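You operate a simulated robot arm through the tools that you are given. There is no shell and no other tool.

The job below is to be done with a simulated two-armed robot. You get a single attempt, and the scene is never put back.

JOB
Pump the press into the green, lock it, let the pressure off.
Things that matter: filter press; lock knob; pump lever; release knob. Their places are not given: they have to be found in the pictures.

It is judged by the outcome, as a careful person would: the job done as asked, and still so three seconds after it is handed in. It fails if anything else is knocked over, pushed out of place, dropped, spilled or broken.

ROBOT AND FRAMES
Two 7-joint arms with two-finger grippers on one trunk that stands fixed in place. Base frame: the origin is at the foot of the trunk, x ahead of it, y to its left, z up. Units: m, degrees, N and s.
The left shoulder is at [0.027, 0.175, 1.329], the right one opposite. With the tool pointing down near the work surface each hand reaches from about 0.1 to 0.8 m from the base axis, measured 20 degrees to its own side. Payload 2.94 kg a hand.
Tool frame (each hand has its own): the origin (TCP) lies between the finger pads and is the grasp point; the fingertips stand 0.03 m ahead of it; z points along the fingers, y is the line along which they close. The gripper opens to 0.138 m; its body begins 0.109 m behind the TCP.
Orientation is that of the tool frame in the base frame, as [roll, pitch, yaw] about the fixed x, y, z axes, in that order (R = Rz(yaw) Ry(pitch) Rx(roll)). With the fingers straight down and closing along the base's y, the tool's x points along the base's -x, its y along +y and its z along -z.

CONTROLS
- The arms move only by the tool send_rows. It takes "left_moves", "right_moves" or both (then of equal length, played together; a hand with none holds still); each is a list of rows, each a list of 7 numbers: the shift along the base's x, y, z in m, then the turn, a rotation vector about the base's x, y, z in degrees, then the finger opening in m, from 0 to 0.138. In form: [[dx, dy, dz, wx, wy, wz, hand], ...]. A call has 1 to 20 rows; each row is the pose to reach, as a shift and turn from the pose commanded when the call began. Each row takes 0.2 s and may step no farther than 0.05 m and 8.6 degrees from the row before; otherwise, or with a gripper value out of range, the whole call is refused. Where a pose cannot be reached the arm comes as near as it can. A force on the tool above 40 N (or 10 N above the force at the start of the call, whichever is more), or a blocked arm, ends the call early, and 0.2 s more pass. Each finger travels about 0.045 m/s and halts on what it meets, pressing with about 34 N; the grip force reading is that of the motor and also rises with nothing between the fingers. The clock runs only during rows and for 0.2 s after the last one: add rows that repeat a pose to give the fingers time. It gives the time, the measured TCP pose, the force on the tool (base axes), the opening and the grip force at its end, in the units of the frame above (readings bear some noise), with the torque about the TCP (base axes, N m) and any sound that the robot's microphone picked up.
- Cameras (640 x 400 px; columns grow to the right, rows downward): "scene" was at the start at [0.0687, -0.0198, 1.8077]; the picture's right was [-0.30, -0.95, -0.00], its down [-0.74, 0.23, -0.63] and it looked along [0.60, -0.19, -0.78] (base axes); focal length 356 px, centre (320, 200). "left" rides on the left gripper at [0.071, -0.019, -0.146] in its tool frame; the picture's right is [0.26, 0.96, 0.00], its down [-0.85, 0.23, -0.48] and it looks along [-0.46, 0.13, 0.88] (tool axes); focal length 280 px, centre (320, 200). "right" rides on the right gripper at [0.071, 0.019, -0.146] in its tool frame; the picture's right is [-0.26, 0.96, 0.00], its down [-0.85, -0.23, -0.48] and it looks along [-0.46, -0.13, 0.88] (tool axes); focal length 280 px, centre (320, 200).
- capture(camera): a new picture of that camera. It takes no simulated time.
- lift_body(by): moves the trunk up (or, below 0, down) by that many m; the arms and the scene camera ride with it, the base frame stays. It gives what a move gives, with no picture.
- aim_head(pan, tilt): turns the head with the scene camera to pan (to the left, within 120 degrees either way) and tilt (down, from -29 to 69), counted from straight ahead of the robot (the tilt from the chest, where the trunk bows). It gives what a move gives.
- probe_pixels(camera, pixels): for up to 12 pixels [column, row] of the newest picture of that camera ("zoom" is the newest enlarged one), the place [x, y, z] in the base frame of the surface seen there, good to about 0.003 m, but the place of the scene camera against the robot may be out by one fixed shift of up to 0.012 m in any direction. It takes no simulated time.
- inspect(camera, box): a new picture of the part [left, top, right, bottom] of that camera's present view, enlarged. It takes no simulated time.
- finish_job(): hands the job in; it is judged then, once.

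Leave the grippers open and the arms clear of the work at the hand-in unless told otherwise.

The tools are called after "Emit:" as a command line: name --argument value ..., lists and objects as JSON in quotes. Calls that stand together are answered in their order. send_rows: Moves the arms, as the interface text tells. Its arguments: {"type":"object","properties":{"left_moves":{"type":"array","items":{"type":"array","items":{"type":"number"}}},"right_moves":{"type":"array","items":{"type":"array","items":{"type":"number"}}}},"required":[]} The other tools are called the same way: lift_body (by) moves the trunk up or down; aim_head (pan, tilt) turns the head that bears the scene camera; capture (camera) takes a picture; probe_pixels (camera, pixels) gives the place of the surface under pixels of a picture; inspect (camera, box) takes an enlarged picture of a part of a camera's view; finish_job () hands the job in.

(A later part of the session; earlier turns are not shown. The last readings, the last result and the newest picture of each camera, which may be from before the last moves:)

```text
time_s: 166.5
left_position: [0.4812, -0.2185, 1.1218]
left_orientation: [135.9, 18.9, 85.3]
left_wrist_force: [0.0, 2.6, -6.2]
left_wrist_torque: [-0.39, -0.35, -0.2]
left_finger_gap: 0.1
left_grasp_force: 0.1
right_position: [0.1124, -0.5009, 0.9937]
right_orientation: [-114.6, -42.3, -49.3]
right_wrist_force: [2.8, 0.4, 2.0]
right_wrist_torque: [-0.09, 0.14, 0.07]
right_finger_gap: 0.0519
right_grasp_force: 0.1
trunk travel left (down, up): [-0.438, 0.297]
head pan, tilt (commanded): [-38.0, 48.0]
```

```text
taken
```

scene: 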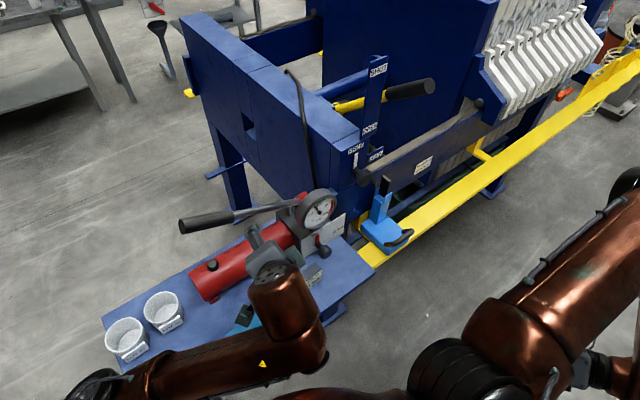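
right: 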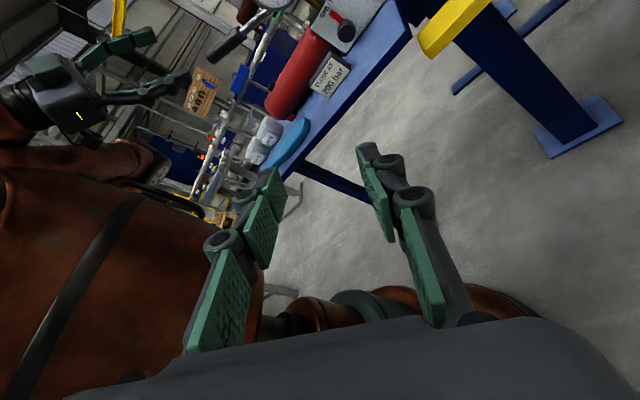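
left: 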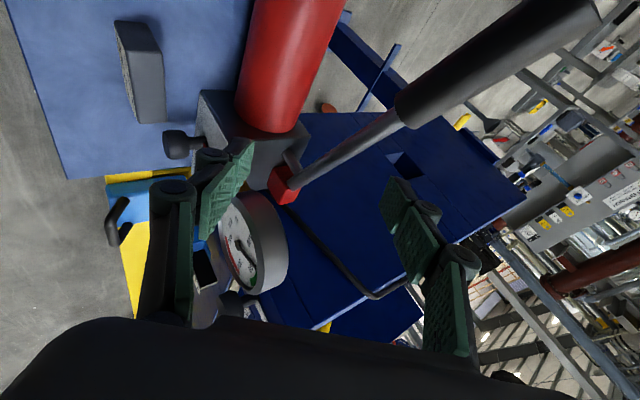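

The whole trunk is swaying like a spring, with both hands moving together, so it was loaded by my pull and is now settling. I'll let time pass using small head moves without commanding the arms.

Emit:
aim_head --pan -40 --tilt 48

Emit:
aim_head --pan -38 --tilt 48

Emit:
aim_head --pan -40 --tilt 48

Emit:
capture --camera "scene"

```text
time_s: 167.1
left_position: [0.4307, -0.2516, 1.1703]
left_orientation: [131.0, 26.8, 77.5]
left_wrist_force: [-12.9, 16.9, 29.3]
left_wrist_torque: [0.05, 0.68, -1.0]
left_finger_gap: 0.0997
left_grasp_force: 0.0
right_position: [0.0512, -0.4927, 1.0105]
right_orientation: [-111.5, -43.0, -52.1]
right_wrist_force: [-1.0, -1.4, -0.2]
right_wrist_torque: [0.07, -0.1, 0.03]
right_finger_gap: 0.0518
right_grasp_force: 0.1
trunk travel left (down, up): [-0.438, 0.297]
head pan, tilt (commanded): [-40.0, 48.0]
```

```text
time_s: 167.7
left_position: [0.4349, -0.2179, 1.1401]
left_orientation: [133.8, 19.0, 83.8]
left_wrist_force: [-1.0, 2.2, 0.1]
left_wrist_torque: [-0.1, -0.01, -0.1]
left_finger_gap: 0.0999
left_grasp_force: 0.0
right_position: [0.0742, -0.4989, 0.9992]
right_orientation: [-112.7, -43.6, -50.8]
right_wrist_force: [-0.2, 2.4, 1.7]
right_wrist_torque: [-0.09, 0.09, -0.07]
right_finger_gap: 0.0521
right_grasp_force: 0.1
trunk travel left (down, up): [-0.438, 0.297]
head pan, tilt (commanded): [-38.0, 48.0]
```

```text
time_s: 168.3
left_position: [0.4118, -0.2452, 1.1515]
left_orientation: [133.8, 23.5, 79.6]
left_wrist_force: [1.8, -0.7, 0.2]
left_wrist_torque: [0.0, 0.1, -0.06]
left_finger_gap: 0.0999
left_grasp_force: 0.1
right_position: [0.051, -0.4975, 1.0008]
right_orientation: [-112.1, -43.6, -51.5]
right_wrist_force: [0.4, -0.1, -0.4]
right_wrist_torque: [0.0, 0.02, 0.0]
right_finger_gap: 0.0519
right_grasp_force: 0.0
trunk travel left (down, up): [-0.438, 0.297]
head pan, tilt (commanded): [-40.0, 48.0]
```

```text
taken
```

scene: 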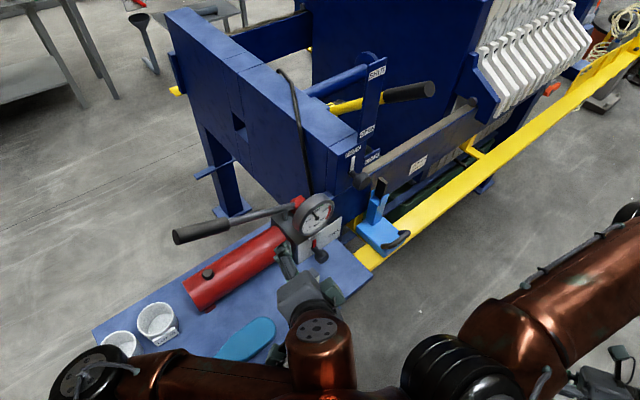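

The sway is damping out. I'll let it settle further.

Emit:
aim_head --pan -38 --tilt 48

Emit:
aim_head --pan -40 --tilt 48

Emit:
aim_head --pan -38 --tilt 48

Emit:
aim_head --pan -40 --tilt 48

Emit:
capture --camera "scene"

```text
time_s: 169.0
left_position: [0.4529, -0.2206, 1.1324]
left_orientation: [134.9, 19.3, 84.7]
left_wrist_force: [2.9, 1.8, -3.0]
left_wrist_torque: [-0.28, 0.04, -0.27]
left_finger_gap: 0.0999
left_grasp_force: 0.0
right_position: [0.0897, -0.5014, 0.9956]
right_orientation: [-113.6, -43.0, -50.0]
right_wrist_force: [2.1, 0.2, 0.6]
right_wrist_torque: [-0.04, 0.12, 0.1]
right_finger_gap: 0.0521
right_grasp_force: 0.0
trunk travel left (down, up): [-0.438, 0.297]
head pan, tilt (commanded): [-38.0, 48.0]
```

```text
time_s: 169.6
left_position: [0.3797, -0.2335, 1.1583]
left_orientation: [130.7, 19.3, 80.7]
left_wrist_force: [-5.6, 1.2, -11.2]
left_wrist_torque: [-0.46, -1.38, 0.17]
left_finger_gap: 0.0998
left_grasp_force: 0.0
right_position: [0.0268, -0.5015, 0.9945]
right_orientation: [-110.3, -44.5, -52.7]
right_wrist_force: [-2.4, 0.3, -3.5]
right_wrist_torque: [0.18, -0.46, -0.05]
right_finger_gap: 0.0522
right_grasp_force: 0.0
trunk travel left (down, up): [-0.438, 0.297]
head pan, tilt (commanded): [-40.0, 48.0]
```

```text
time_s: 170.2
left_position: [0.4408, -0.2272, 1.1435]
left_orientation: [134.1, 19.4, 83.6]
left_wrist_force: [4.0, 0.4, 5.1]
left_wrist_torque: [0.11, 0.69, -0.15]
left_finger_gap: 0.1002
left_grasp_force: 0.0
right_position: [0.0773, -0.5026, 0.9992]
right_orientation: [-113.3, -43.1, -50.6]
right_wrist_force: [-0.9, -0.7, 1.3]
right_wrist_torque: [-0.01, -0.04, -0.02]
right_finger_gap: 0.0519
right_grasp_force: 0.1
trunk travel left (down, up): [-0.438, 0.297]
head pan, tilt (commanded): [-38.0, 48.0]
```

```text
time_s: 170.8
left_position: [0.4427, -0.2217, 1.1436]
left_orientation: [133.4, 18.7, 83.8]
left_wrist_force: [-0.7, -2.0, -8.7]
left_wrist_torque: [-0.08, -0.87, 0.23]
left_finger_gap: 0.0999
left_grasp_force: 0.1
right_position: [0.0788, -0.5018, 0.999]
right_orientation: [-113.2, -43.5, -50.2]
right_wrist_force: [1.5, -1.5, -1.2]
right_wrist_torque: [0.02, -0.01, 0.13]
right_finger_gap: 0.0521
right_grasp_force: 0.0
trunk travel left (down, up): [-0.438, 0.297]
head pan, tilt (commanded): [-40.0, 48.0]
```

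```text
taken
```

scene: 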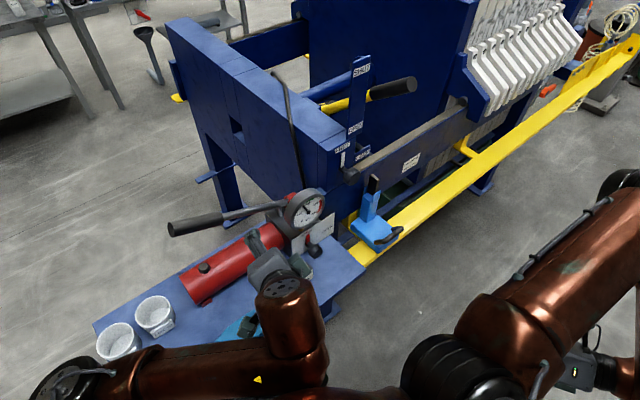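

There is still a slow residual sway, and the left arm may be touching something. I'll probe the left arm links and surroundings to check for contact.

Emit:
probe_pixels --camera "scene" --pixels '[[70, 375], [50, 385], [180, 370], [260, 360], [290, 330], [280, 290], [265, 265], [330, 395], [440, 365], [500, 340], [120, 340], [240, 330]]'

Emit:
capture --camera "left"

Emit:
inspect --camera "scene" --box '[0, 240, 480, 400]'

```text
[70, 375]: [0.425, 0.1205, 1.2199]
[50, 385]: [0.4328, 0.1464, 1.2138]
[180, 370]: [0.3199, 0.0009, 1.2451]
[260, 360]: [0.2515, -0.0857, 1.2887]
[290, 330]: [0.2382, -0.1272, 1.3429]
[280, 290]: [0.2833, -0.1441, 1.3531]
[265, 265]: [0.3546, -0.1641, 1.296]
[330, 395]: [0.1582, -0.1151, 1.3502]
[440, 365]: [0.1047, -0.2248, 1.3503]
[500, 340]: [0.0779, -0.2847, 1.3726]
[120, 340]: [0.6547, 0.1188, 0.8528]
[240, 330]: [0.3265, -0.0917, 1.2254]
```

```text
taken
```

left: 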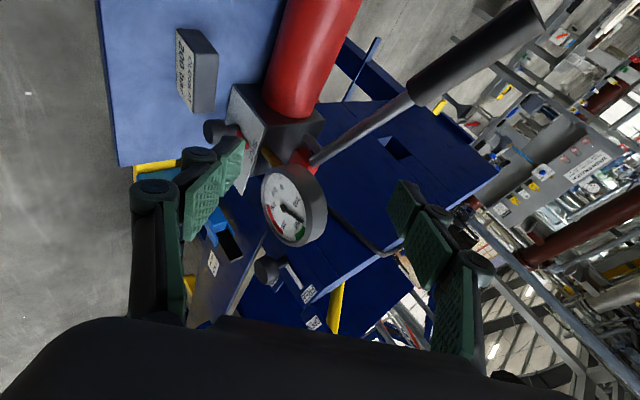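

```text
1.33 times, centred on (240, 320) of scene
```

zoom: 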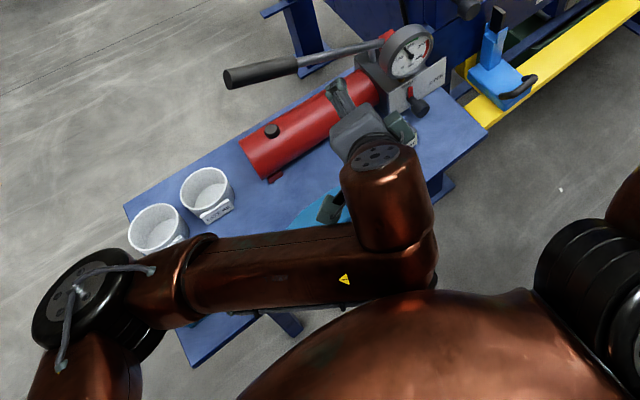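

Now I see it: the left wrist is folded back against the robot's own chest, and that contact keeps the sway going. I'll move the left hand forward and up, away from the chest, toward free space left of the gauge.

Emit:
send_rows --left_moves '[[0.02, 0.01, 0.01, 0, 0, 0, 0.1], [0.04, 0.02, 0.02, 0, 0, 0, 0.1], [0.06, 0.03, 0.03, 0, 0, 0, 0.1], [0.08, 0.05, 0.05, 0, 0, 0, 0.1], [0.08, 0.07, 0.07, 0, 0, 0, 0.1], [0.08, 0.07, 0.07, 0, 0, 0, 0.1]]'

Emit:
capture --camera "scene"

```text
time_s: 172.2
left_position: [0.5046, -0.1552, 1.2169]
left_orientation: [133.2, 19.1, 83.3]
left_wrist_force: [0.6, 0.5, 0.0]
left_wrist_torque: [-0.02, 0.03, 0.0]
left_finger_gap: 0.0999
left_grasp_force: 0.0
right_position: [0.0618, -0.5018, 0.9985]
right_orientation: [-112.4, -43.7, -51.1]
right_wrist_force: [0.7, 0.3, -0.2]
right_wrist_torque: [0.01, 0.02, -0.01]
right_finger_gap: 0.0521
right_grasp_force: 0.1
trunk travel left (down, up): [-0.438, 0.297]
head pan, tilt (commanded): [-40.0, 48.0]
```

```text
taken
```

scene: 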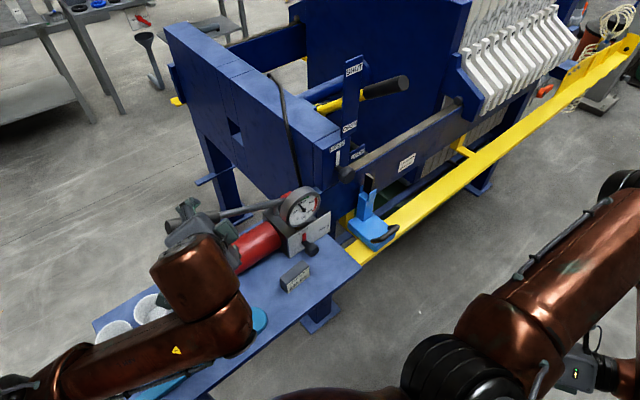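

All contact is gone, and the view matches the earlier one exactly. I'll check the gauge, knob and other items.

Emit:
inspect --camera "scene" --box '[270, 180, 350, 250]'

Emit:
inspect --camera "scene" --box '[80, 180, 380, 390]'

Emit:
inspect --camera "scene" --box '[310, 40, 450, 180]'

```text
5.71 times, centred on (310, 215) of scene
```

zoom: 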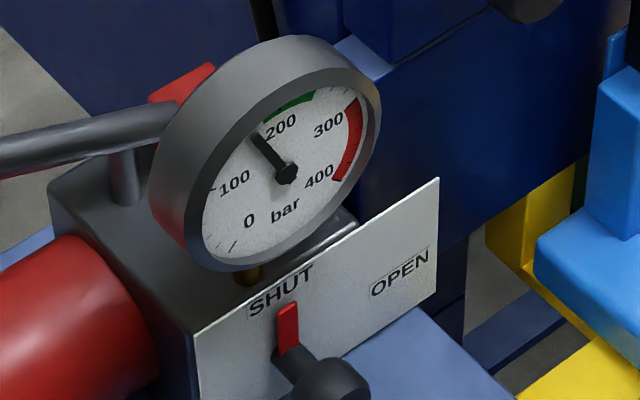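

```text
1.90 times, centred on (230, 285) of scene
```

zoom: 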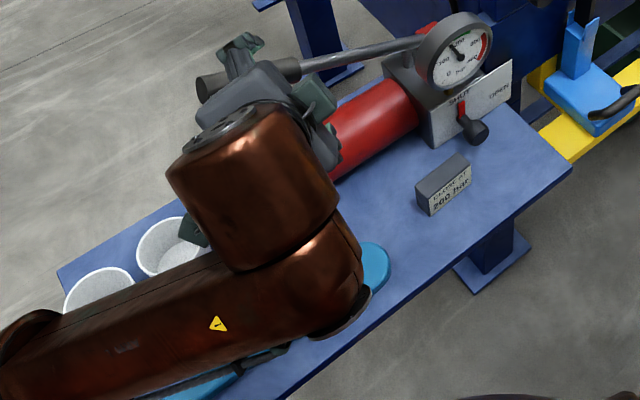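

```text
2.86 times, centred on (380, 110) of scene
```

zoom: 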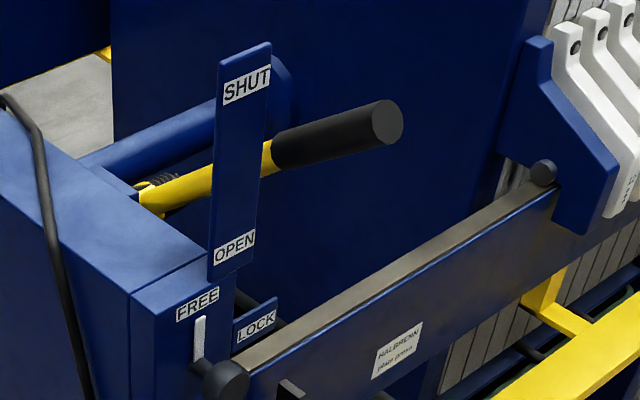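

The gauge holds at about 175 bar, the valve is still SHUT, and cups, block and paddle are all in place. One more partial stroke is needed. The lever is near its top, so this time I'll simply press it down from above with closed fingers, with no gripping and so no upward pull. First I reorient the left hand to nearly vertical and close the fingers above the lever grip.

Emit:
send_rows --left_moves '[[0.02, 0.005, 0.015, 4.07, 5.58, 0.32, 0.1], [0.045, 0.01, 0.03, 8.14, 11.16, 0.64, 0.08], [0.07, 0.015, 0.04, 12.21, 16.74, 0.97, 0.06], [0.095, 0.02, 0.045, 16.28, 22.32, 1.29, 0.04], [0.12, 0.023, 0.045, 20.35, 27.9, 1.61, 0.02], [0.135, 0.025, 0.045, 20.35, 27.9, 1.61, 0.0], [0.135, 0.025, 0.045, 20.35, 27.9, 1.61, 0.0], [0.135, 0.025, 0.045, 20.35, 27.9, 1.61, 0.0]]'

Emit:
capture --camera "left"

Emit:
capture --camera "scene"

```text
time_s: 174.0
left_position: [0.6378, -0.1288, 1.2632]
left_orientation: [162.5, -0.2, 90.0]
left_wrist_force: [-0.6, -0.7, 0.1]
left_wrist_torque: [-0.01, 0.0, 0.02]
left_finger_gap: 0.0003
left_grasp_force: 28.2
right_position: [0.0609, -0.501, 0.9989]
right_orientation: [-112.4, -43.8, -51.1]
right_wrist_force: [0.4, 0.1, 0.1]
right_wrist_torque: [0.03, 0.01, -0.05]
right_finger_gap: 0.0519
right_grasp_force: 0.1
trunk travel left (down, up): [-0.438, 0.297]
head pan, tilt (commanded): [-40.0, 48.0]
```

```text
taken
```

left: 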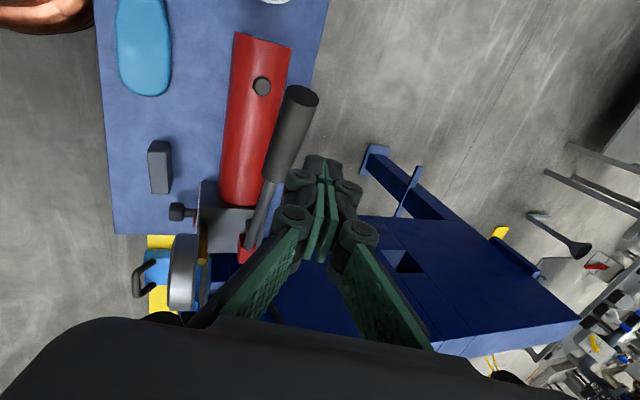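

```text
taken
```

scene: 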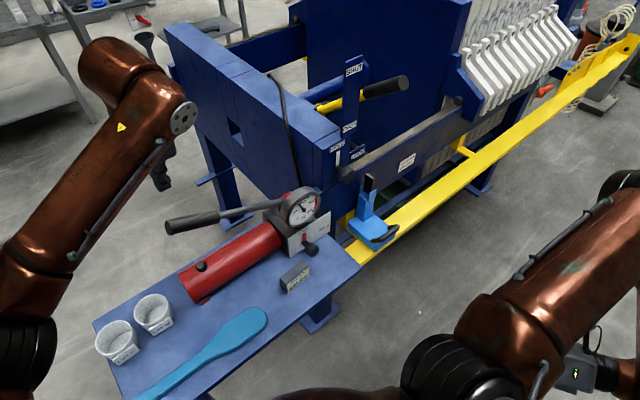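

Clear view: all items are in their original places. I'll measure the lever's present position from the left camera.

Emit:
probe_pixels --camera "left" --pixels '[[305, 97], [298, 110], [294, 122], [290, 135], [286, 148], [282, 160], [278, 172], [268, 195], [258, 225], [322, 162], [262, 86], [290, 95]]'

Emit:
inspect --camera "left" --box '[210, 60, 390, 210]'

Emit:
inspect --camera "scene" --box '[270, 180, 350, 250]'

```text
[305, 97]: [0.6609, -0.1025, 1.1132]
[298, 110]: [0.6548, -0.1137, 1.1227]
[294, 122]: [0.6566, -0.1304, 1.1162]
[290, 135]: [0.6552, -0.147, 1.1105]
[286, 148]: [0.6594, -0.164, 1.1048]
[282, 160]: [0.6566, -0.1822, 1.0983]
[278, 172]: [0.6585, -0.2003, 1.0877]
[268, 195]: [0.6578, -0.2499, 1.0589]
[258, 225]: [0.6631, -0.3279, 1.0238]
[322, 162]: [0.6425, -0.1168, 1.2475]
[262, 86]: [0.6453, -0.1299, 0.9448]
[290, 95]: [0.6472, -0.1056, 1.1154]
```

```text
2.67 times, centred on (300, 135) of left
```

zoom: 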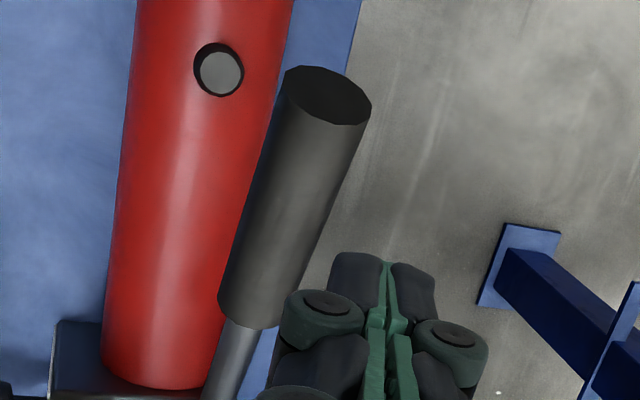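

```text
5.71 times, centred on (310, 215) of scene
```

zoom: 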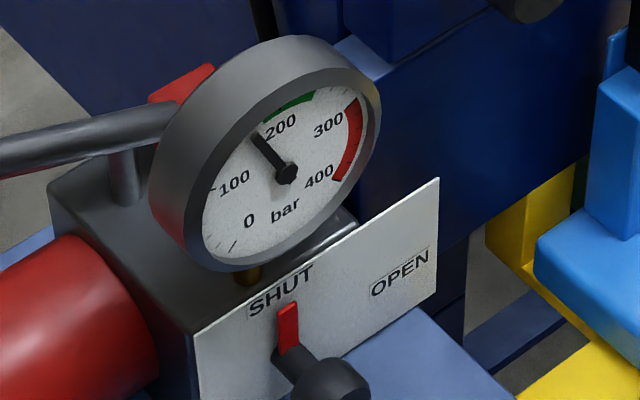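

The lever is at its top position. The needle is near 175, just before the green band. I'll press down from above at y ≈ -0.13 with the fingertips: first to about 8° and check the gauge.

Emit:
send_rows --left_moves '[[0.003, -0.001, -0.04, 0, 0, 0, 0.0], [0.006, -0.001, -0.08, 0, 0, 0, 0.0], [0.008, -0.001, -0.105, 0, 0, 0, 0.0], [0.008, -0.001, -0.12, 0, 0, 0, 0.0], [0.008, -0.001, -0.135, 0, 0, 0, 0.0], [0.008, -0.001, -0.15, 0, 0, 0, 0.0], [0.008, -0.001, -0.165, 0, 0, 0, 0.0], [0.008, -0.001, -0.18, 0, 0, 0, 0.0], [0.008, -0.001, -0.19, 0, 0, 0, 0.0], [0.008, -0.001, -0.19, 0, 0, 0, 0.0]]'

Emit:
inspect --camera "scene" --box '[270, 180, 350, 250]'

Emit:
capture --camera "left"

```text
time_s: 176.2
left_position: [0.6444, -0.1298, 1.0714]
left_orientation: [162.5, 0.0, 89.9]
left_wrist_force: [-2.1, 0.3, 3.1]
left_wrist_torque: [0.01, 0.04, -0.01]
left_finger_gap: 0.0
left_grasp_force: 29.0
right_position: [0.0615, -0.5005, 0.9983]
right_orientation: [-112.4, -43.8, -51.0]
right_wrist_force: [0.0, 0.4, 0.1]
right_wrist_torque: [0.0, 0.0, 0.02]
right_finger_gap: 0.0519
right_grasp_force: 0.1
trunk travel left (down, up): [-0.438, 0.297]
head pan, tilt (commanded): [-40.0, 48.0]
```

```text
5.71 times, centred on (310, 215) of scene
```

zoom: 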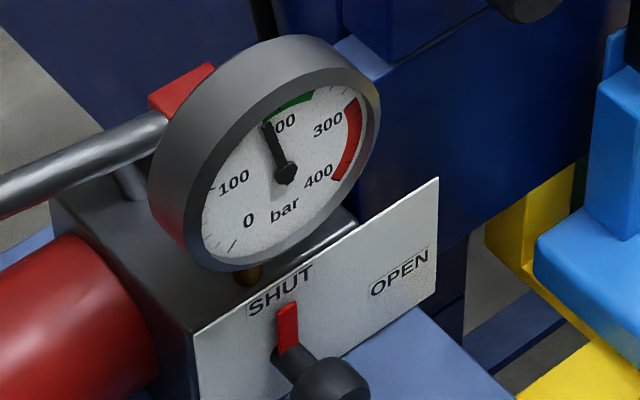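

```text
taken
```

left: 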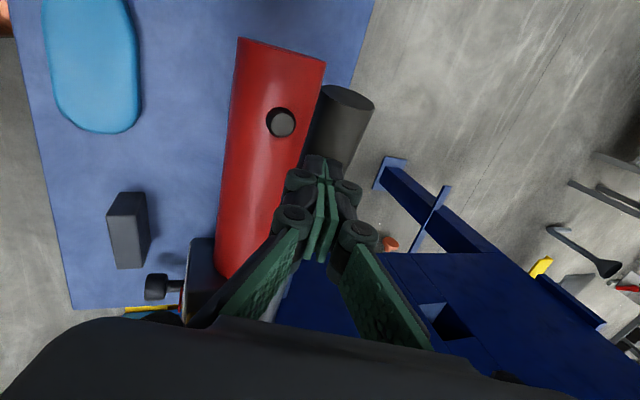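

Pressing needs only 3 N. The needle is now just at the lower edge of the green. I press 2 cm further.

Emit:
send_rows --left_moves '[[0, 0, -0.007, 0, 0, 0, 0.0], [0, 0, -0.014, 0, 0, 0, 0.0], [0, 0, -0.02, 0, 0, 0, 0.0], [0, 0, -0.02, 0, 0, 0, 0.0]]'

Emit:
inspect --camera "scene" --box '[270, 180, 350, 250]'

```text
time_s: 177.2
left_position: [0.6441, -0.1311, 1.0504]
left_orientation: [162.6, -0.2, 90.0]
left_wrist_force: [-1.1, 0.4, 3.2]
left_wrist_torque: [0.07, 0.02, 0.03]
left_finger_gap: 0.0001
left_grasp_force: 28.4
right_position: [0.0604, -0.502, 0.9985]
right_orientation: [-112.3, -43.9, -51.0]
right_wrist_force: [-0.9, -0.3, 0.3]
right_wrist_torque: [0.04, -0.03, -0.01]
right_finger_gap: 0.0519
right_grasp_force: 0.0
trunk travel left (down, up): [-0.438, 0.297]
head pan, tilt (commanded): [-40.0, 48.0]
```

```text
5.71 times, centred on (310, 215) of scene
```

zoom: 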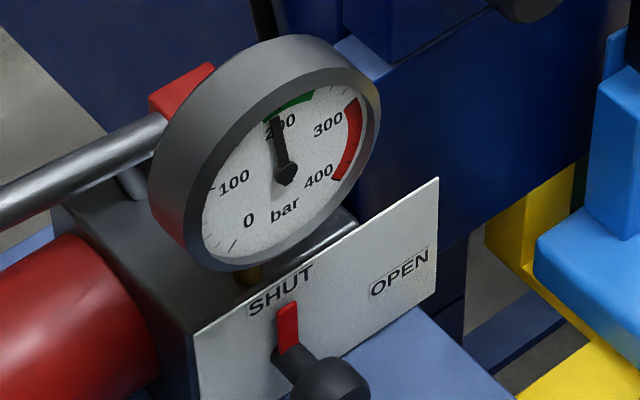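

The needle is now inside the green, in its first third. I press one more centimetre to sit more centrally.

Emit:
send_rows --left_moves '[[0, 0, -0.005, 0, 0, 0, 0.0], [0, 0, -0.01, 0, 0, 0, 0.0], [0, 0, -0.01, 0, 0, 0, 0.0]]'

Emit:
inspect --camera "scene" --box '[280, 190, 330, 230]'

```text
time_s: 178.0
left_position: [0.6433, -0.1301, 1.0401]
left_orientation: [162.5, -0.1, 89.9]
left_wrist_force: [0.5, 0.9, 3.3]
left_wrist_torque: [0.04, -0.08, 0.02]
left_finger_gap: 0.0
left_grasp_force: 28.1
right_position: [0.0612, -0.501, 0.9985]
right_orientation: [-112.4, -43.8, -51.1]
right_wrist_force: [0.1, 0.1, -0.3]
right_wrist_torque: [-0.04, -0.01, 0.0]
right_finger_gap: 0.0523
right_grasp_force: 0.2
trunk travel left (down, up): [-0.438, 0.297]
head pan, tilt (commanded): [-40.0, 48.0]
```

```text
10.00 times, centred on (305, 210) of scene
```

zoom: 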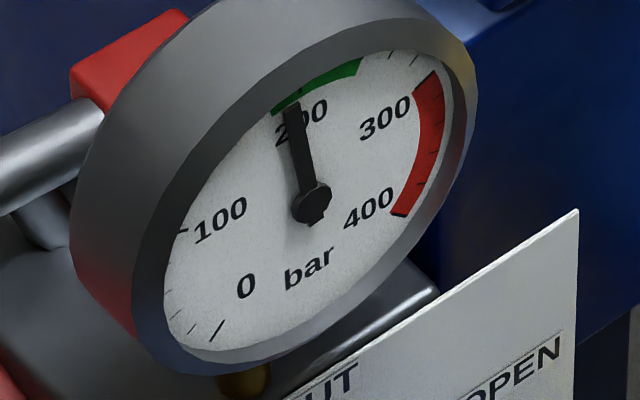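

The needle now points right at the 200 tick inside the green band. I lift the left hand straight up off the lever and re-read the gauge.

Emit:
send_rows --left_moves '[[0, 0, 0.03, 0, 0, 0, 0.0], [-0.01, 0.01, 0.07, 0, 0, 0, 0.0], [-0.02, 0.02, 0.11, 0, 0, 0, 0.0], [-0.03, 0.04, 0.15, 0, 0, 0, 0.02], [-0.05, 0.07, 0.18, 0, 0, 0, 0.04], [-0.07, 0.1, 0.2, 0, 0, 0, 0.06], [-0.09, 0.13, 0.21, 0, 0, 0, 0.08]]'

Emit:
inspect --camera "scene" --box '[280, 190, 330, 230]'

Emit:
capture --camera "scene"

Emit:
capture --camera "right"

```text
time_s: 179.6
left_position: [0.5542, 0.0024, 1.2522]
left_orientation: [162.4, 0.0, 90.1]
left_wrist_force: [-0.7, 0.8, -0.2]
left_wrist_torque: [-0.02, -0.03, -0.04]
left_finger_gap: 0.0795
left_grasp_force: 0.1
right_position: [0.0608, -0.4998, 0.9986]
right_orientation: [-112.4, -43.8, -51.1]
right_wrist_force: [0.3, -0.4, 1.0]
right_wrist_torque: [-0.01, 0.01, 0.0]
right_finger_gap: 0.0519
right_grasp_force: 0.0
trunk travel left (down, up): [-0.438, 0.297]
head pan, tilt (commanded): [-40.0, 48.0]
```

```text
10.00 times, centred on (305, 210) of scene
```

zoom: 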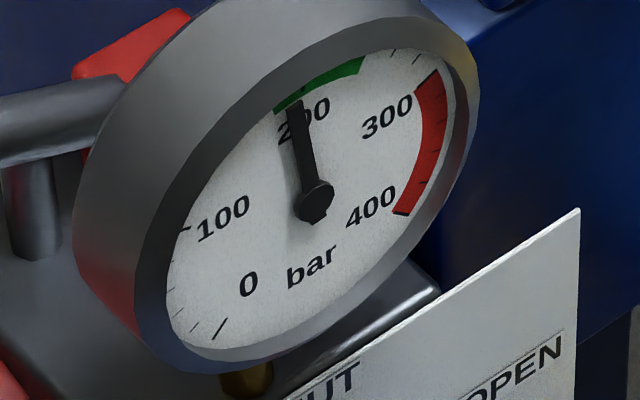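

```text
taken
```

scene: 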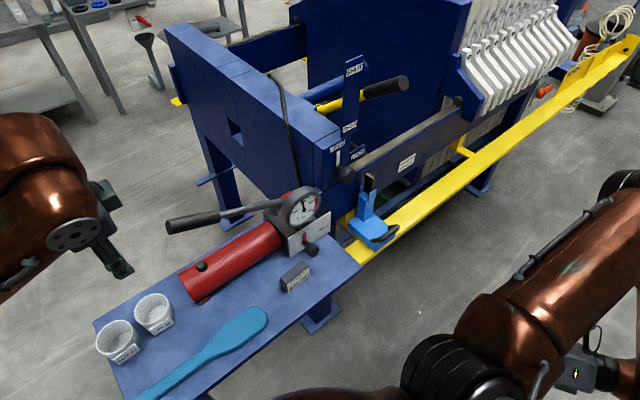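

```text
taken
```

right: 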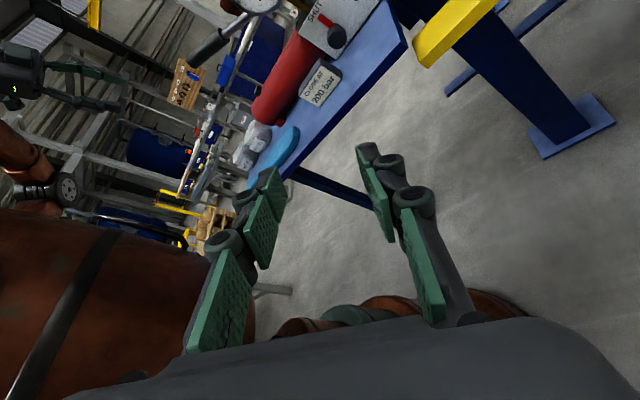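

Pressure holds at about 200 bar and the lever has returned up by itself. The left hand is clear. Now the lock: I bring the right hand forward from beside the body to in front of the lock knob.

Emit:
send_rows --right_moves '[[0.034, -0.015, 0.01, 0, 0, 0, 0.052], [0.068, -0.03, 0.02, 0, 0, 0, 0.052], [0.102, -0.045, 0.03, 0, 0, 0, 0.052], [0.136, -0.06, 0.04, 0, 0, 0, 0.052], [0.17, -0.075, 0.05, 0, 0, 0, 0.052], [0.204, -0.09, 0.06, 0, 0, 0, 0.052], [0.238, -0.105, 0.07, 0, 0, 0, 0.052], [0.27, -0.12, 0.08, 0, 0, 0, 0.052], [0.27, -0.12, 0.08, 0, 0, 0, 0.052]]'

Emit:
capture --camera "right"

Emit:
capture --camera "scene"

```text
time_s: 181.6
left_position: [0.5548, 0.0014, 1.2515]
left_orientation: [162.4, 0.0, 90.1]
left_wrist_force: [-0.4, -0.5, -0.7]
left_wrist_torque: [-0.02, 0.0, -0.02]
left_finger_gap: 0.0802
left_grasp_force: 0.0
right_position: [0.3317, -0.6213, 1.0819]
right_orientation: [-112.5, -43.8, -51.1]
right_wrist_force: [0.1, 0.3, -0.4]
right_wrist_torque: [0.03, -0.01, -0.03]
right_finger_gap: 0.0521
right_grasp_force: 0.1
trunk travel left (down, up): [-0.438, 0.297]
head pan, tilt (commanded): [-40.0, 48.0]
```

```text
taken
```

right: 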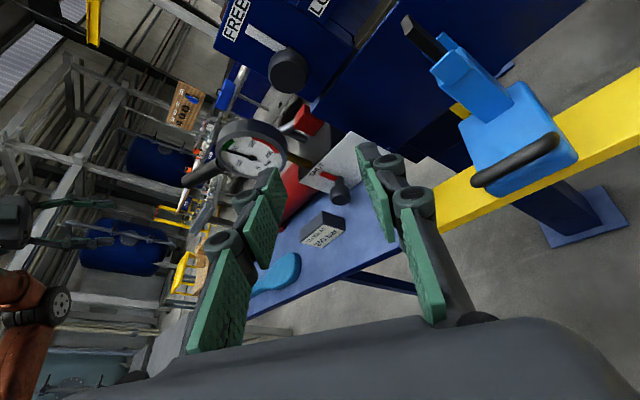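

```text
taken
```

scene: 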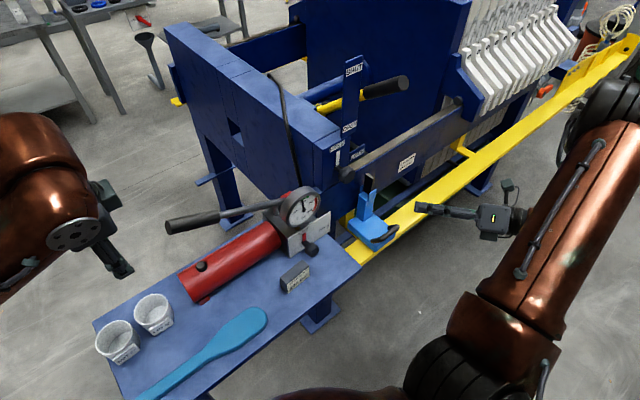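

Good tracking. The lock knob is at (288, 70) in the wrist view, with its white pointer toward FREE. I'll measure it.

Emit:
inspect --camera "right" --box '[200, 0, 400, 130]'

Emit:
probe_pixels --camera "right" --pixels '[[288, 70], [278, 62], [298, 62], [278, 80], [298, 80], [288, 84], [275, 47], [260, 36], [250, 30], [236, 20], [318, 8], [340, 60]]'

```text
3.08 times, centred on (300, 65) of right
```

zoom: 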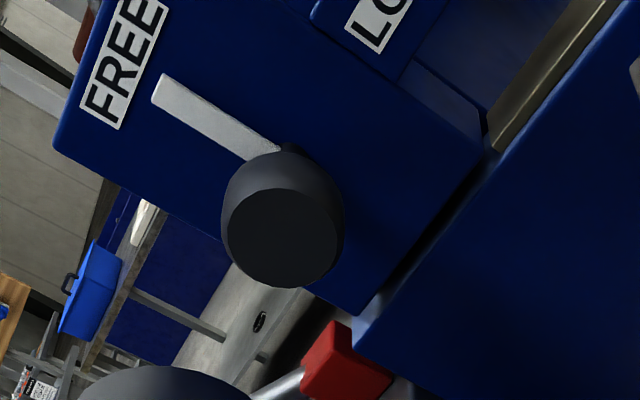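

```text
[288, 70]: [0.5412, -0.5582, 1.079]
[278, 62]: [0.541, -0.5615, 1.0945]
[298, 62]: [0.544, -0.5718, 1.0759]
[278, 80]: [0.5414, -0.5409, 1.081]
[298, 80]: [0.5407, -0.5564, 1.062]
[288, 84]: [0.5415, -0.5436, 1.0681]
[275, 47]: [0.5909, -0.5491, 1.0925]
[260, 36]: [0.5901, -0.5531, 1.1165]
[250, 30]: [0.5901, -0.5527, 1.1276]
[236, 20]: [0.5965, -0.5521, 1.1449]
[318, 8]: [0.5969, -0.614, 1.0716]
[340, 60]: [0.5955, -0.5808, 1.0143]
```

The lock knob axis is at y -0.552, z 1.0735, with its face at x 0.541 and a cap about 45 mm across. FREE is directly above and LOCK directly right, so it needs a quarter turn clockwise (+90° about x). I'll square the hand up more (yaw 8°, tilt 8°) and go to 10 cm in front.

Emit:
send_rows --right_moves '[[0.025, 0.011, 0.001, 0, -1.6, -3, 0.06], [0.05, 0.022, 0.002, 0, -3.2, -6, 0.066], [0.075, 0.033, 0.003, 0, -4.8, -9, 0.066], [0.1, 0.044, 0.004, 0, -6.4, -12, 0.066], [0.122, 0.055, 0.0055, 0, -8, -15, 0.066], [0.122, 0.055, 0.0055, 0, -8, -15, 0.066]]'

Emit:
capture --camera "right"

Emit:
inspect --camera "scene" --box '[260, 130, 460, 260]'

```text
time_s: 183.0
left_position: [0.5552, -0.0015, 1.251]
left_orientation: [162.5, -0.1, 90.0]
left_wrist_force: [0.0, -0.6, 0.1]
left_wrist_torque: [-0.01, -0.03, 0.01]
left_finger_gap: 0.0799
left_grasp_force: 0.0
right_position: [0.4528, -0.5663, 1.0846]
right_orientation: [-102.2, -47.4, -73.3]
right_wrist_force: [1.0, 0.0, 0.3]
right_wrist_torque: [-0.01, 0.01, -0.02]
right_finger_gap: 0.066
right_grasp_force: 0.0
trunk travel left (down, up): [-0.438, 0.297]
head pan, tilt (commanded): [-40.0, 48.0]
```

```text
taken
```

right: 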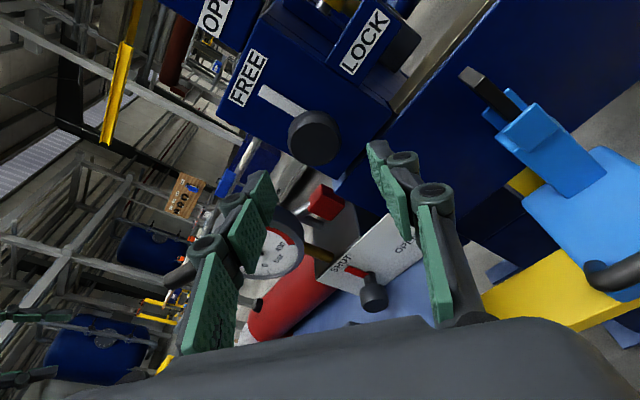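

```text
3.08 times, centred on (360, 195) of scene
```

zoom: 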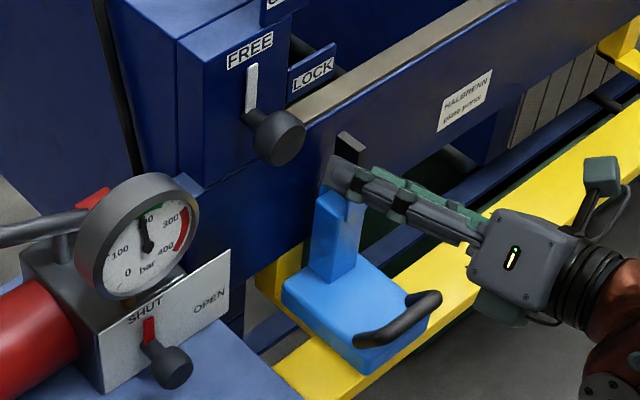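

I'll refine the lock knob's position from this closer view.

Emit:
inspect --camera "right" --box '[230, 70, 390, 190]'

Emit:
probe_pixels --camera "right" --pixels '[[315, 138], [303, 138], [327, 138], [315, 126], [315, 150], [307, 130], [323, 146], [285, 103], [270, 95], [300, 112], [248, 78], [363, 45]]'

```text
3.33 times, centred on (310, 130) of right
```

zoom: 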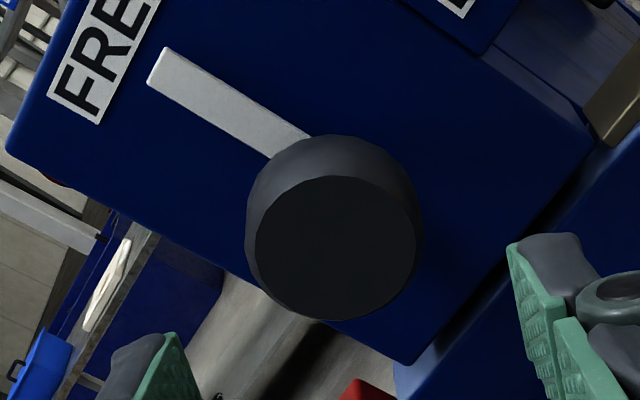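

```text
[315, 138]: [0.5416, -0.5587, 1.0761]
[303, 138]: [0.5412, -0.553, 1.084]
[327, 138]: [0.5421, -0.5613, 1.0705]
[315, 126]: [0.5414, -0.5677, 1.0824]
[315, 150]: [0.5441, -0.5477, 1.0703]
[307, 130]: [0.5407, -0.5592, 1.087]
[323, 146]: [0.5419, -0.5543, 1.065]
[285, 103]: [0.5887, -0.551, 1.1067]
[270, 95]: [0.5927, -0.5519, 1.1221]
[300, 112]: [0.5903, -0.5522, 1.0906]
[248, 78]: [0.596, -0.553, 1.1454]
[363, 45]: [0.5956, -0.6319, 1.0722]
```

Axis confirmed at y -0.5527, z 1.073. I advance in two stages; first 5 cm.

Emit:
send_rows --right_moves '[[0.0167, 0.0023, -0.0018, 0, 0, 0, 0.064], [0.0333, 0.0047, -0.0036, 0, 0, 0, 0.06], [0.05, 0.007, -0.0054, 0, 0, 0, 0.06], [0.05, 0.007, -0.0054, 0, 0, 0, 0.06]]'

Emit:
inspect --camera "right" --box '[200, 80, 440, 240]'

Emit:
inspect --camera "scene" --box '[290, 120, 430, 240]'

```text
time_s: 184.0
left_position: [0.5557, 0.0007, 1.2504]
left_orientation: [162.5, 0.0, 89.9]
left_wrist_force: [0.2, 0.3, -0.1]
left_wrist_torque: [-0.03, 0.01, -0.03]
left_finger_gap: 0.0802
left_grasp_force: 0.0
right_position: [0.5033, -0.5569, 1.0788]
right_orientation: [-102.4, -47.4, -73.3]
right_wrist_force: [0.3, -0.6, -1.1]
right_wrist_torque: [0.01, 0.04, -0.02]
right_finger_gap: 0.0599
right_grasp_force: 0.0
trunk travel left (down, up): [-0.438, 0.297]
head pan, tilt (commanded): [-40.0, 48.0]
```

```text
2.50 times, centred on (320, 160) of right
```

zoom: 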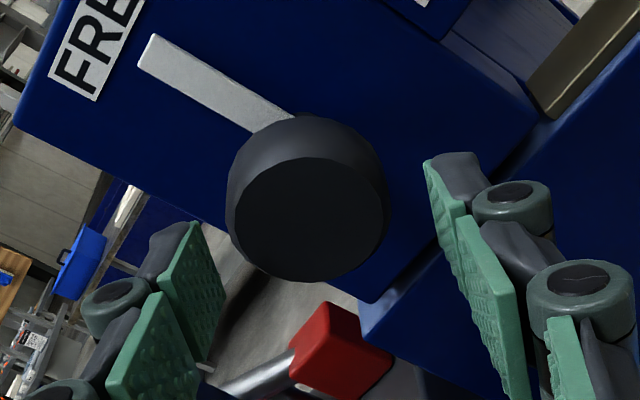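

```text
3.33 times, centred on (360, 180) of scene
```

zoom: 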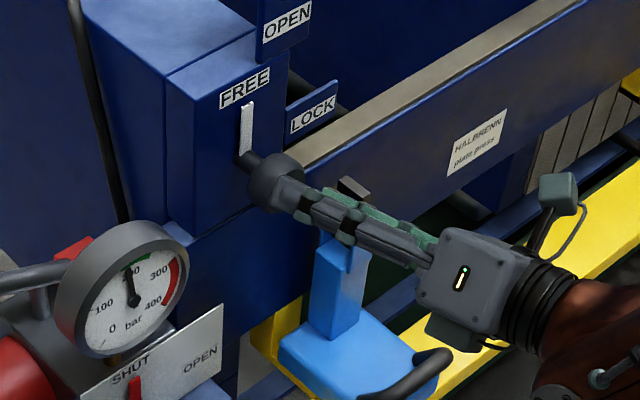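

The cap is nearly centred between the pads. I advance the last 3 cm with a 2 mm centring correction.

Emit:
send_rows --right_moves '[[0.0103, 0.0013, -0.0003, 0, 0, 0, 0.06], [0.0207, 0.0027, -0.0007, 0, 0, 0, 0.06], [0.031, 0.004, -0.001, 0, 0, 0, 0.06], [0.031, 0.004, -0.001, 0, 0, 0, 0.06]]'

Emit:
inspect --camera "right" --box '[200, 80, 440, 240]'

```text
time_s: 185.0
left_position: [0.5548, 0.0001, 1.2502]
left_orientation: [162.5, -0.1, 89.9]
left_wrist_force: [-0.5, -0.6, 0.0]
left_wrist_torque: [0.02, 0.0, 0.01]
left_finger_gap: 0.08
left_grasp_force: 0.1
right_position: [0.5332, -0.5539, 1.0787]
right_orientation: [-102.3, -47.5, -73.3]
right_wrist_force: [0.9, 0.4, -0.5]
right_wrist_torque: [0.03, 0.0, 0.02]
right_finger_gap: 0.0603
right_grasp_force: 0.1
trunk travel left (down, up): [-0.438, 0.297]
head pan, tilt (commanded): [-40.0, 48.0]
```

```text
2.50 times, centred on (320, 160) of right
```

zoom: 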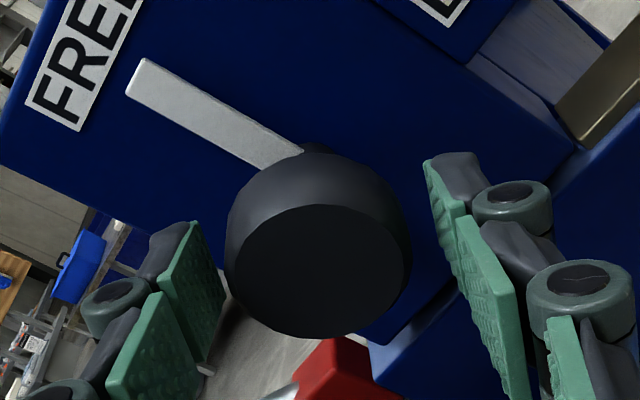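

Well centred. Closing on the lock knob.

Emit:
send_rows --right_moves '[[0, 0, 0, 0, 0, 0, 0.05], [0, 0, 0, 0, 0, 0, 0.04], [0, 0, 0, 0, 0, 0, 0.025], [0, 0, 0, 0, 0, 0, 0.02]]'

Emit:
inspect --camera "right" --box '[200, 80, 440, 240]'

Emit:
inspect --camera "scene" --box '[280, 190, 330, 230]'

```text
time_s: 186.0
left_position: [0.555, 0.0017, 1.2524]
left_orientation: [162.5, 0.0, 90.0]
left_wrist_force: [0.0, 0.1, 0.2]
left_wrist_torque: [0.01, 0.02, 0.03]
left_finger_gap: 0.08
left_grasp_force: 0.0
right_position: [0.5331, -0.5544, 1.0793]
right_orientation: [-102.2, -47.5, -73.3]
right_wrist_force: [0.7, 3.4, 3.6]
right_wrist_torque: [0.1, -0.19, 0.2]
right_finger_gap: 0.0471
right_grasp_force: 44.8
trunk travel left (down, up): [-0.438, 0.297]
head pan, tilt (commanded): [-40.0, 48.0]
```

```text
2.50 times, centred on (320, 160) of right
```

zoom: 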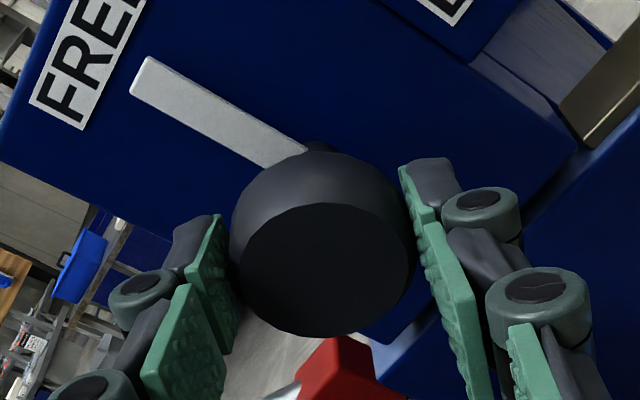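

```text
10.00 times, centred on (305, 210) of scene
```

zoom: 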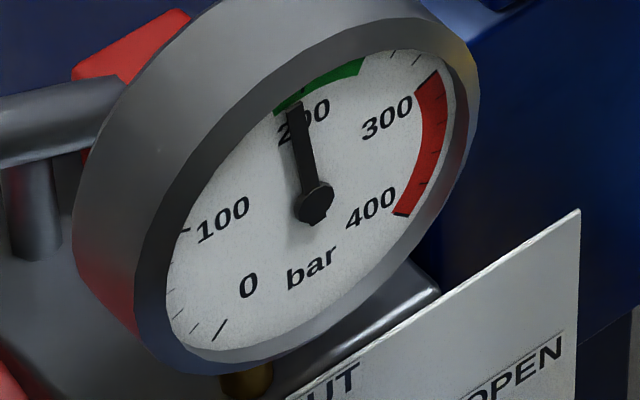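

Firm grip with minimal side force, and the gauge is steady at 200 in the green. Now I roll +48° (clockwise), the first half.

Emit:
send_rows --right_moves '[[0, 0, 0, 7.85, 1.06, -1.14, 0.02], [0, 0, 0, 15.7, 2.11, -2.29, 0.02], [0, 0, 0, 23.5, 3.17, -3.43, 0.02], [0, 0, 0, 31.4, 4.22, -4.58, 0.02], [0, 0, 0, 39.2, 5.28, -5.72, 0.02], [0, 0, 0, 47.1, 6.34, -6.86, 0.02], [0, 0, 0, 47.1, 6.34, -6.86, 0.02]]'

Emit:
inspect --camera "scene" --box '[290, 120, 430, 240]'

Emit:
inspect --camera "right" --box '[200, 80, 440, 240]'

```text
time_s: 187.6
left_position: [0.5538, 0.0011, 1.2514]
left_orientation: [162.5, 0.1, 90.0]
left_wrist_force: [0.7, -0.7, -1.2]
left_wrist_torque: [-0.04, 0.03, 0.04]
left_finger_gap: 0.0802
left_grasp_force: 0.1
right_position: [0.5336, -0.5551, 1.079]
right_orientation: [-98.3, 0.0, -82.4]
right_wrist_force: [-3.9, 0.6, 8.4]
right_wrist_torque: [0.07, -0.6, 0.48]
right_finger_gap: 0.048
right_grasp_force: 44.9
trunk travel left (down, up): [-0.438, 0.297]
head pan, tilt (commanded): [-40.0, 48.0]
```

```text
3.33 times, centred on (360, 180) of scene
```

zoom: 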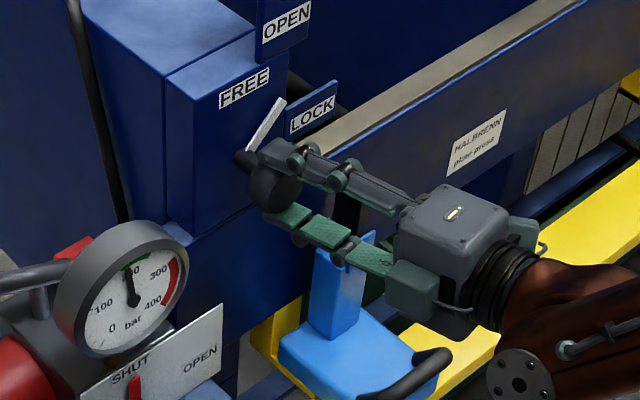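

```text
2.50 times, centred on (320, 160) of right
```

zoom: 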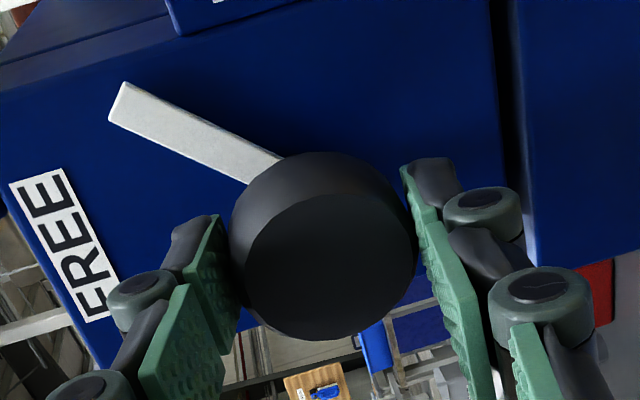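

The pointer follows one-to-one, now half way. Continuing with the second half (+46°).

Emit:
send_rows --right_moves '[[0, 0, 0, 7.5, 1.01, -1.1, 0.02], [0, 0, 0, 15.0, 2.02, -2.2, 0.02], [0, 0, 0, 22.5, 3.03, -3.3, 0.02], [0, 0, 0, 30.1, 4.05, -4.4, 0.02], [0, 0, 0, 37.6, 5.06, -5.5, 0.02], [0, 0, 0, 45.1, 6.07, -6.6, 0.02], [0, 0, 0, 45.1, 6.07, -6.6, 0.02]]'

Emit:
inspect --camera "scene" --box '[290, 120, 430, 240]'

Emit:
inspect --camera "right" --box '[200, 80, 440, 240]'

```text
time_s: 189.2
left_position: [0.5556, 0.0014, 1.2506]
left_orientation: [162.5, 0.0, 90.0]
left_wrist_force: [0.7, -0.5, -0.2]
left_wrist_torque: [0.02, 0.0, -0.01]
left_finger_gap: 0.08
left_grasp_force: 0.1
right_position: [0.5342, -0.5532, 1.0762]
right_orientation: [-102.0, 45.4, -90.9]
right_wrist_force: [0.1, 3.6, -0.9]
right_wrist_torque: [0.12, -0.34, 0.24]
right_finger_gap: 0.0483
right_grasp_force: 44.8
trunk travel left (down, up): [-0.438, 0.297]
head pan, tilt (commanded): [-40.0, 48.0]
```

```text
3.33 times, centred on (360, 180) of scene
```

zoom: 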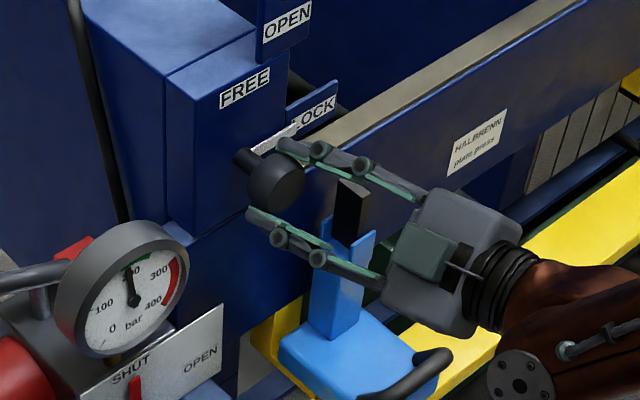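

```text
2.50 times, centred on (320, 160) of right
```

zoom: 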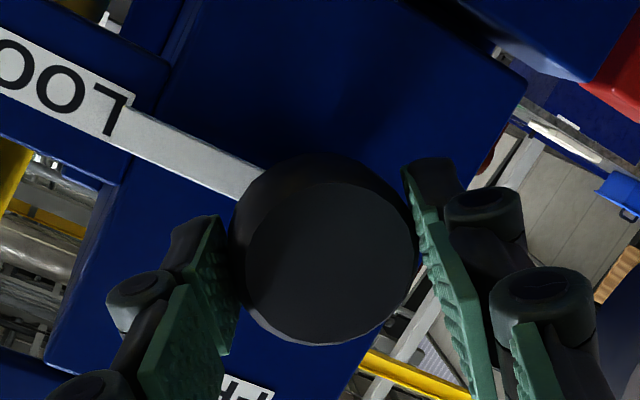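

The pointer now lies horizontally on LOCK. I nudge 5° more to be sure it is against its stop.

Emit:
send_rows --right_moves '[[0, 0, 0, 2.5, 0.33, -0.36, 0.02], [0, 0, 0, 4.9, 0.66, -0.72, 0.02], [0, 0, 0, 4.9, 0.66, -0.72, 0.02]]'

Emit:
inspect --camera "right" --box '[160, 60, 400, 220]'

Emit:
inspect --camera "scene" --box '[330, 140, 400, 190]'

```text
time_s: 190.0
left_position: [0.556, 0.0018, 1.2512]
left_orientation: [162.4, 0.0, 90.0]
left_wrist_force: [0.8, -0.5, -0.4]
left_wrist_torque: [0.0, 0.0, 0.02]
left_finger_gap: 0.0801
left_grasp_force: 0.0
right_position: [0.5338, -0.555, 1.0749]
right_orientation: [-103.3, 50.1, -92.7]
right_wrist_force: [-2.0, 6.5, -9.5]
right_wrist_torque: [-1.08, -0.1, 0.05]
right_finger_gap: 0.0484
right_grasp_force: 44.2
trunk travel left (down, up): [-0.438, 0.297]
head pan, tilt (commanded): [-40.0, 48.0]
```

```text
2.50 times, centred on (280, 140) of right
```

zoom: 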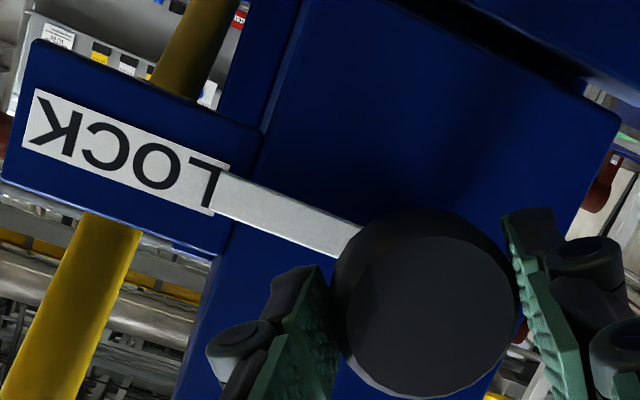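

```text
8.00 times, centred on (365, 165) of scene
```

zoom: 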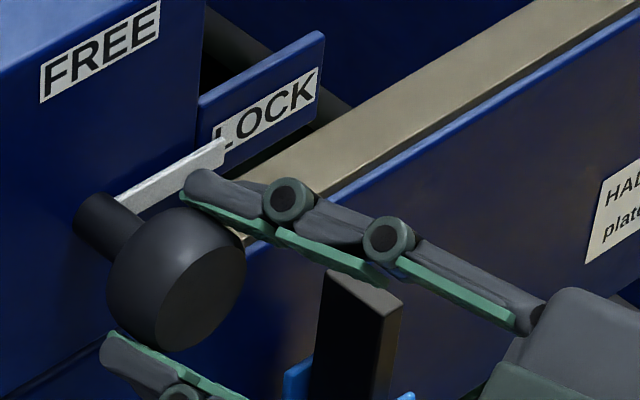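

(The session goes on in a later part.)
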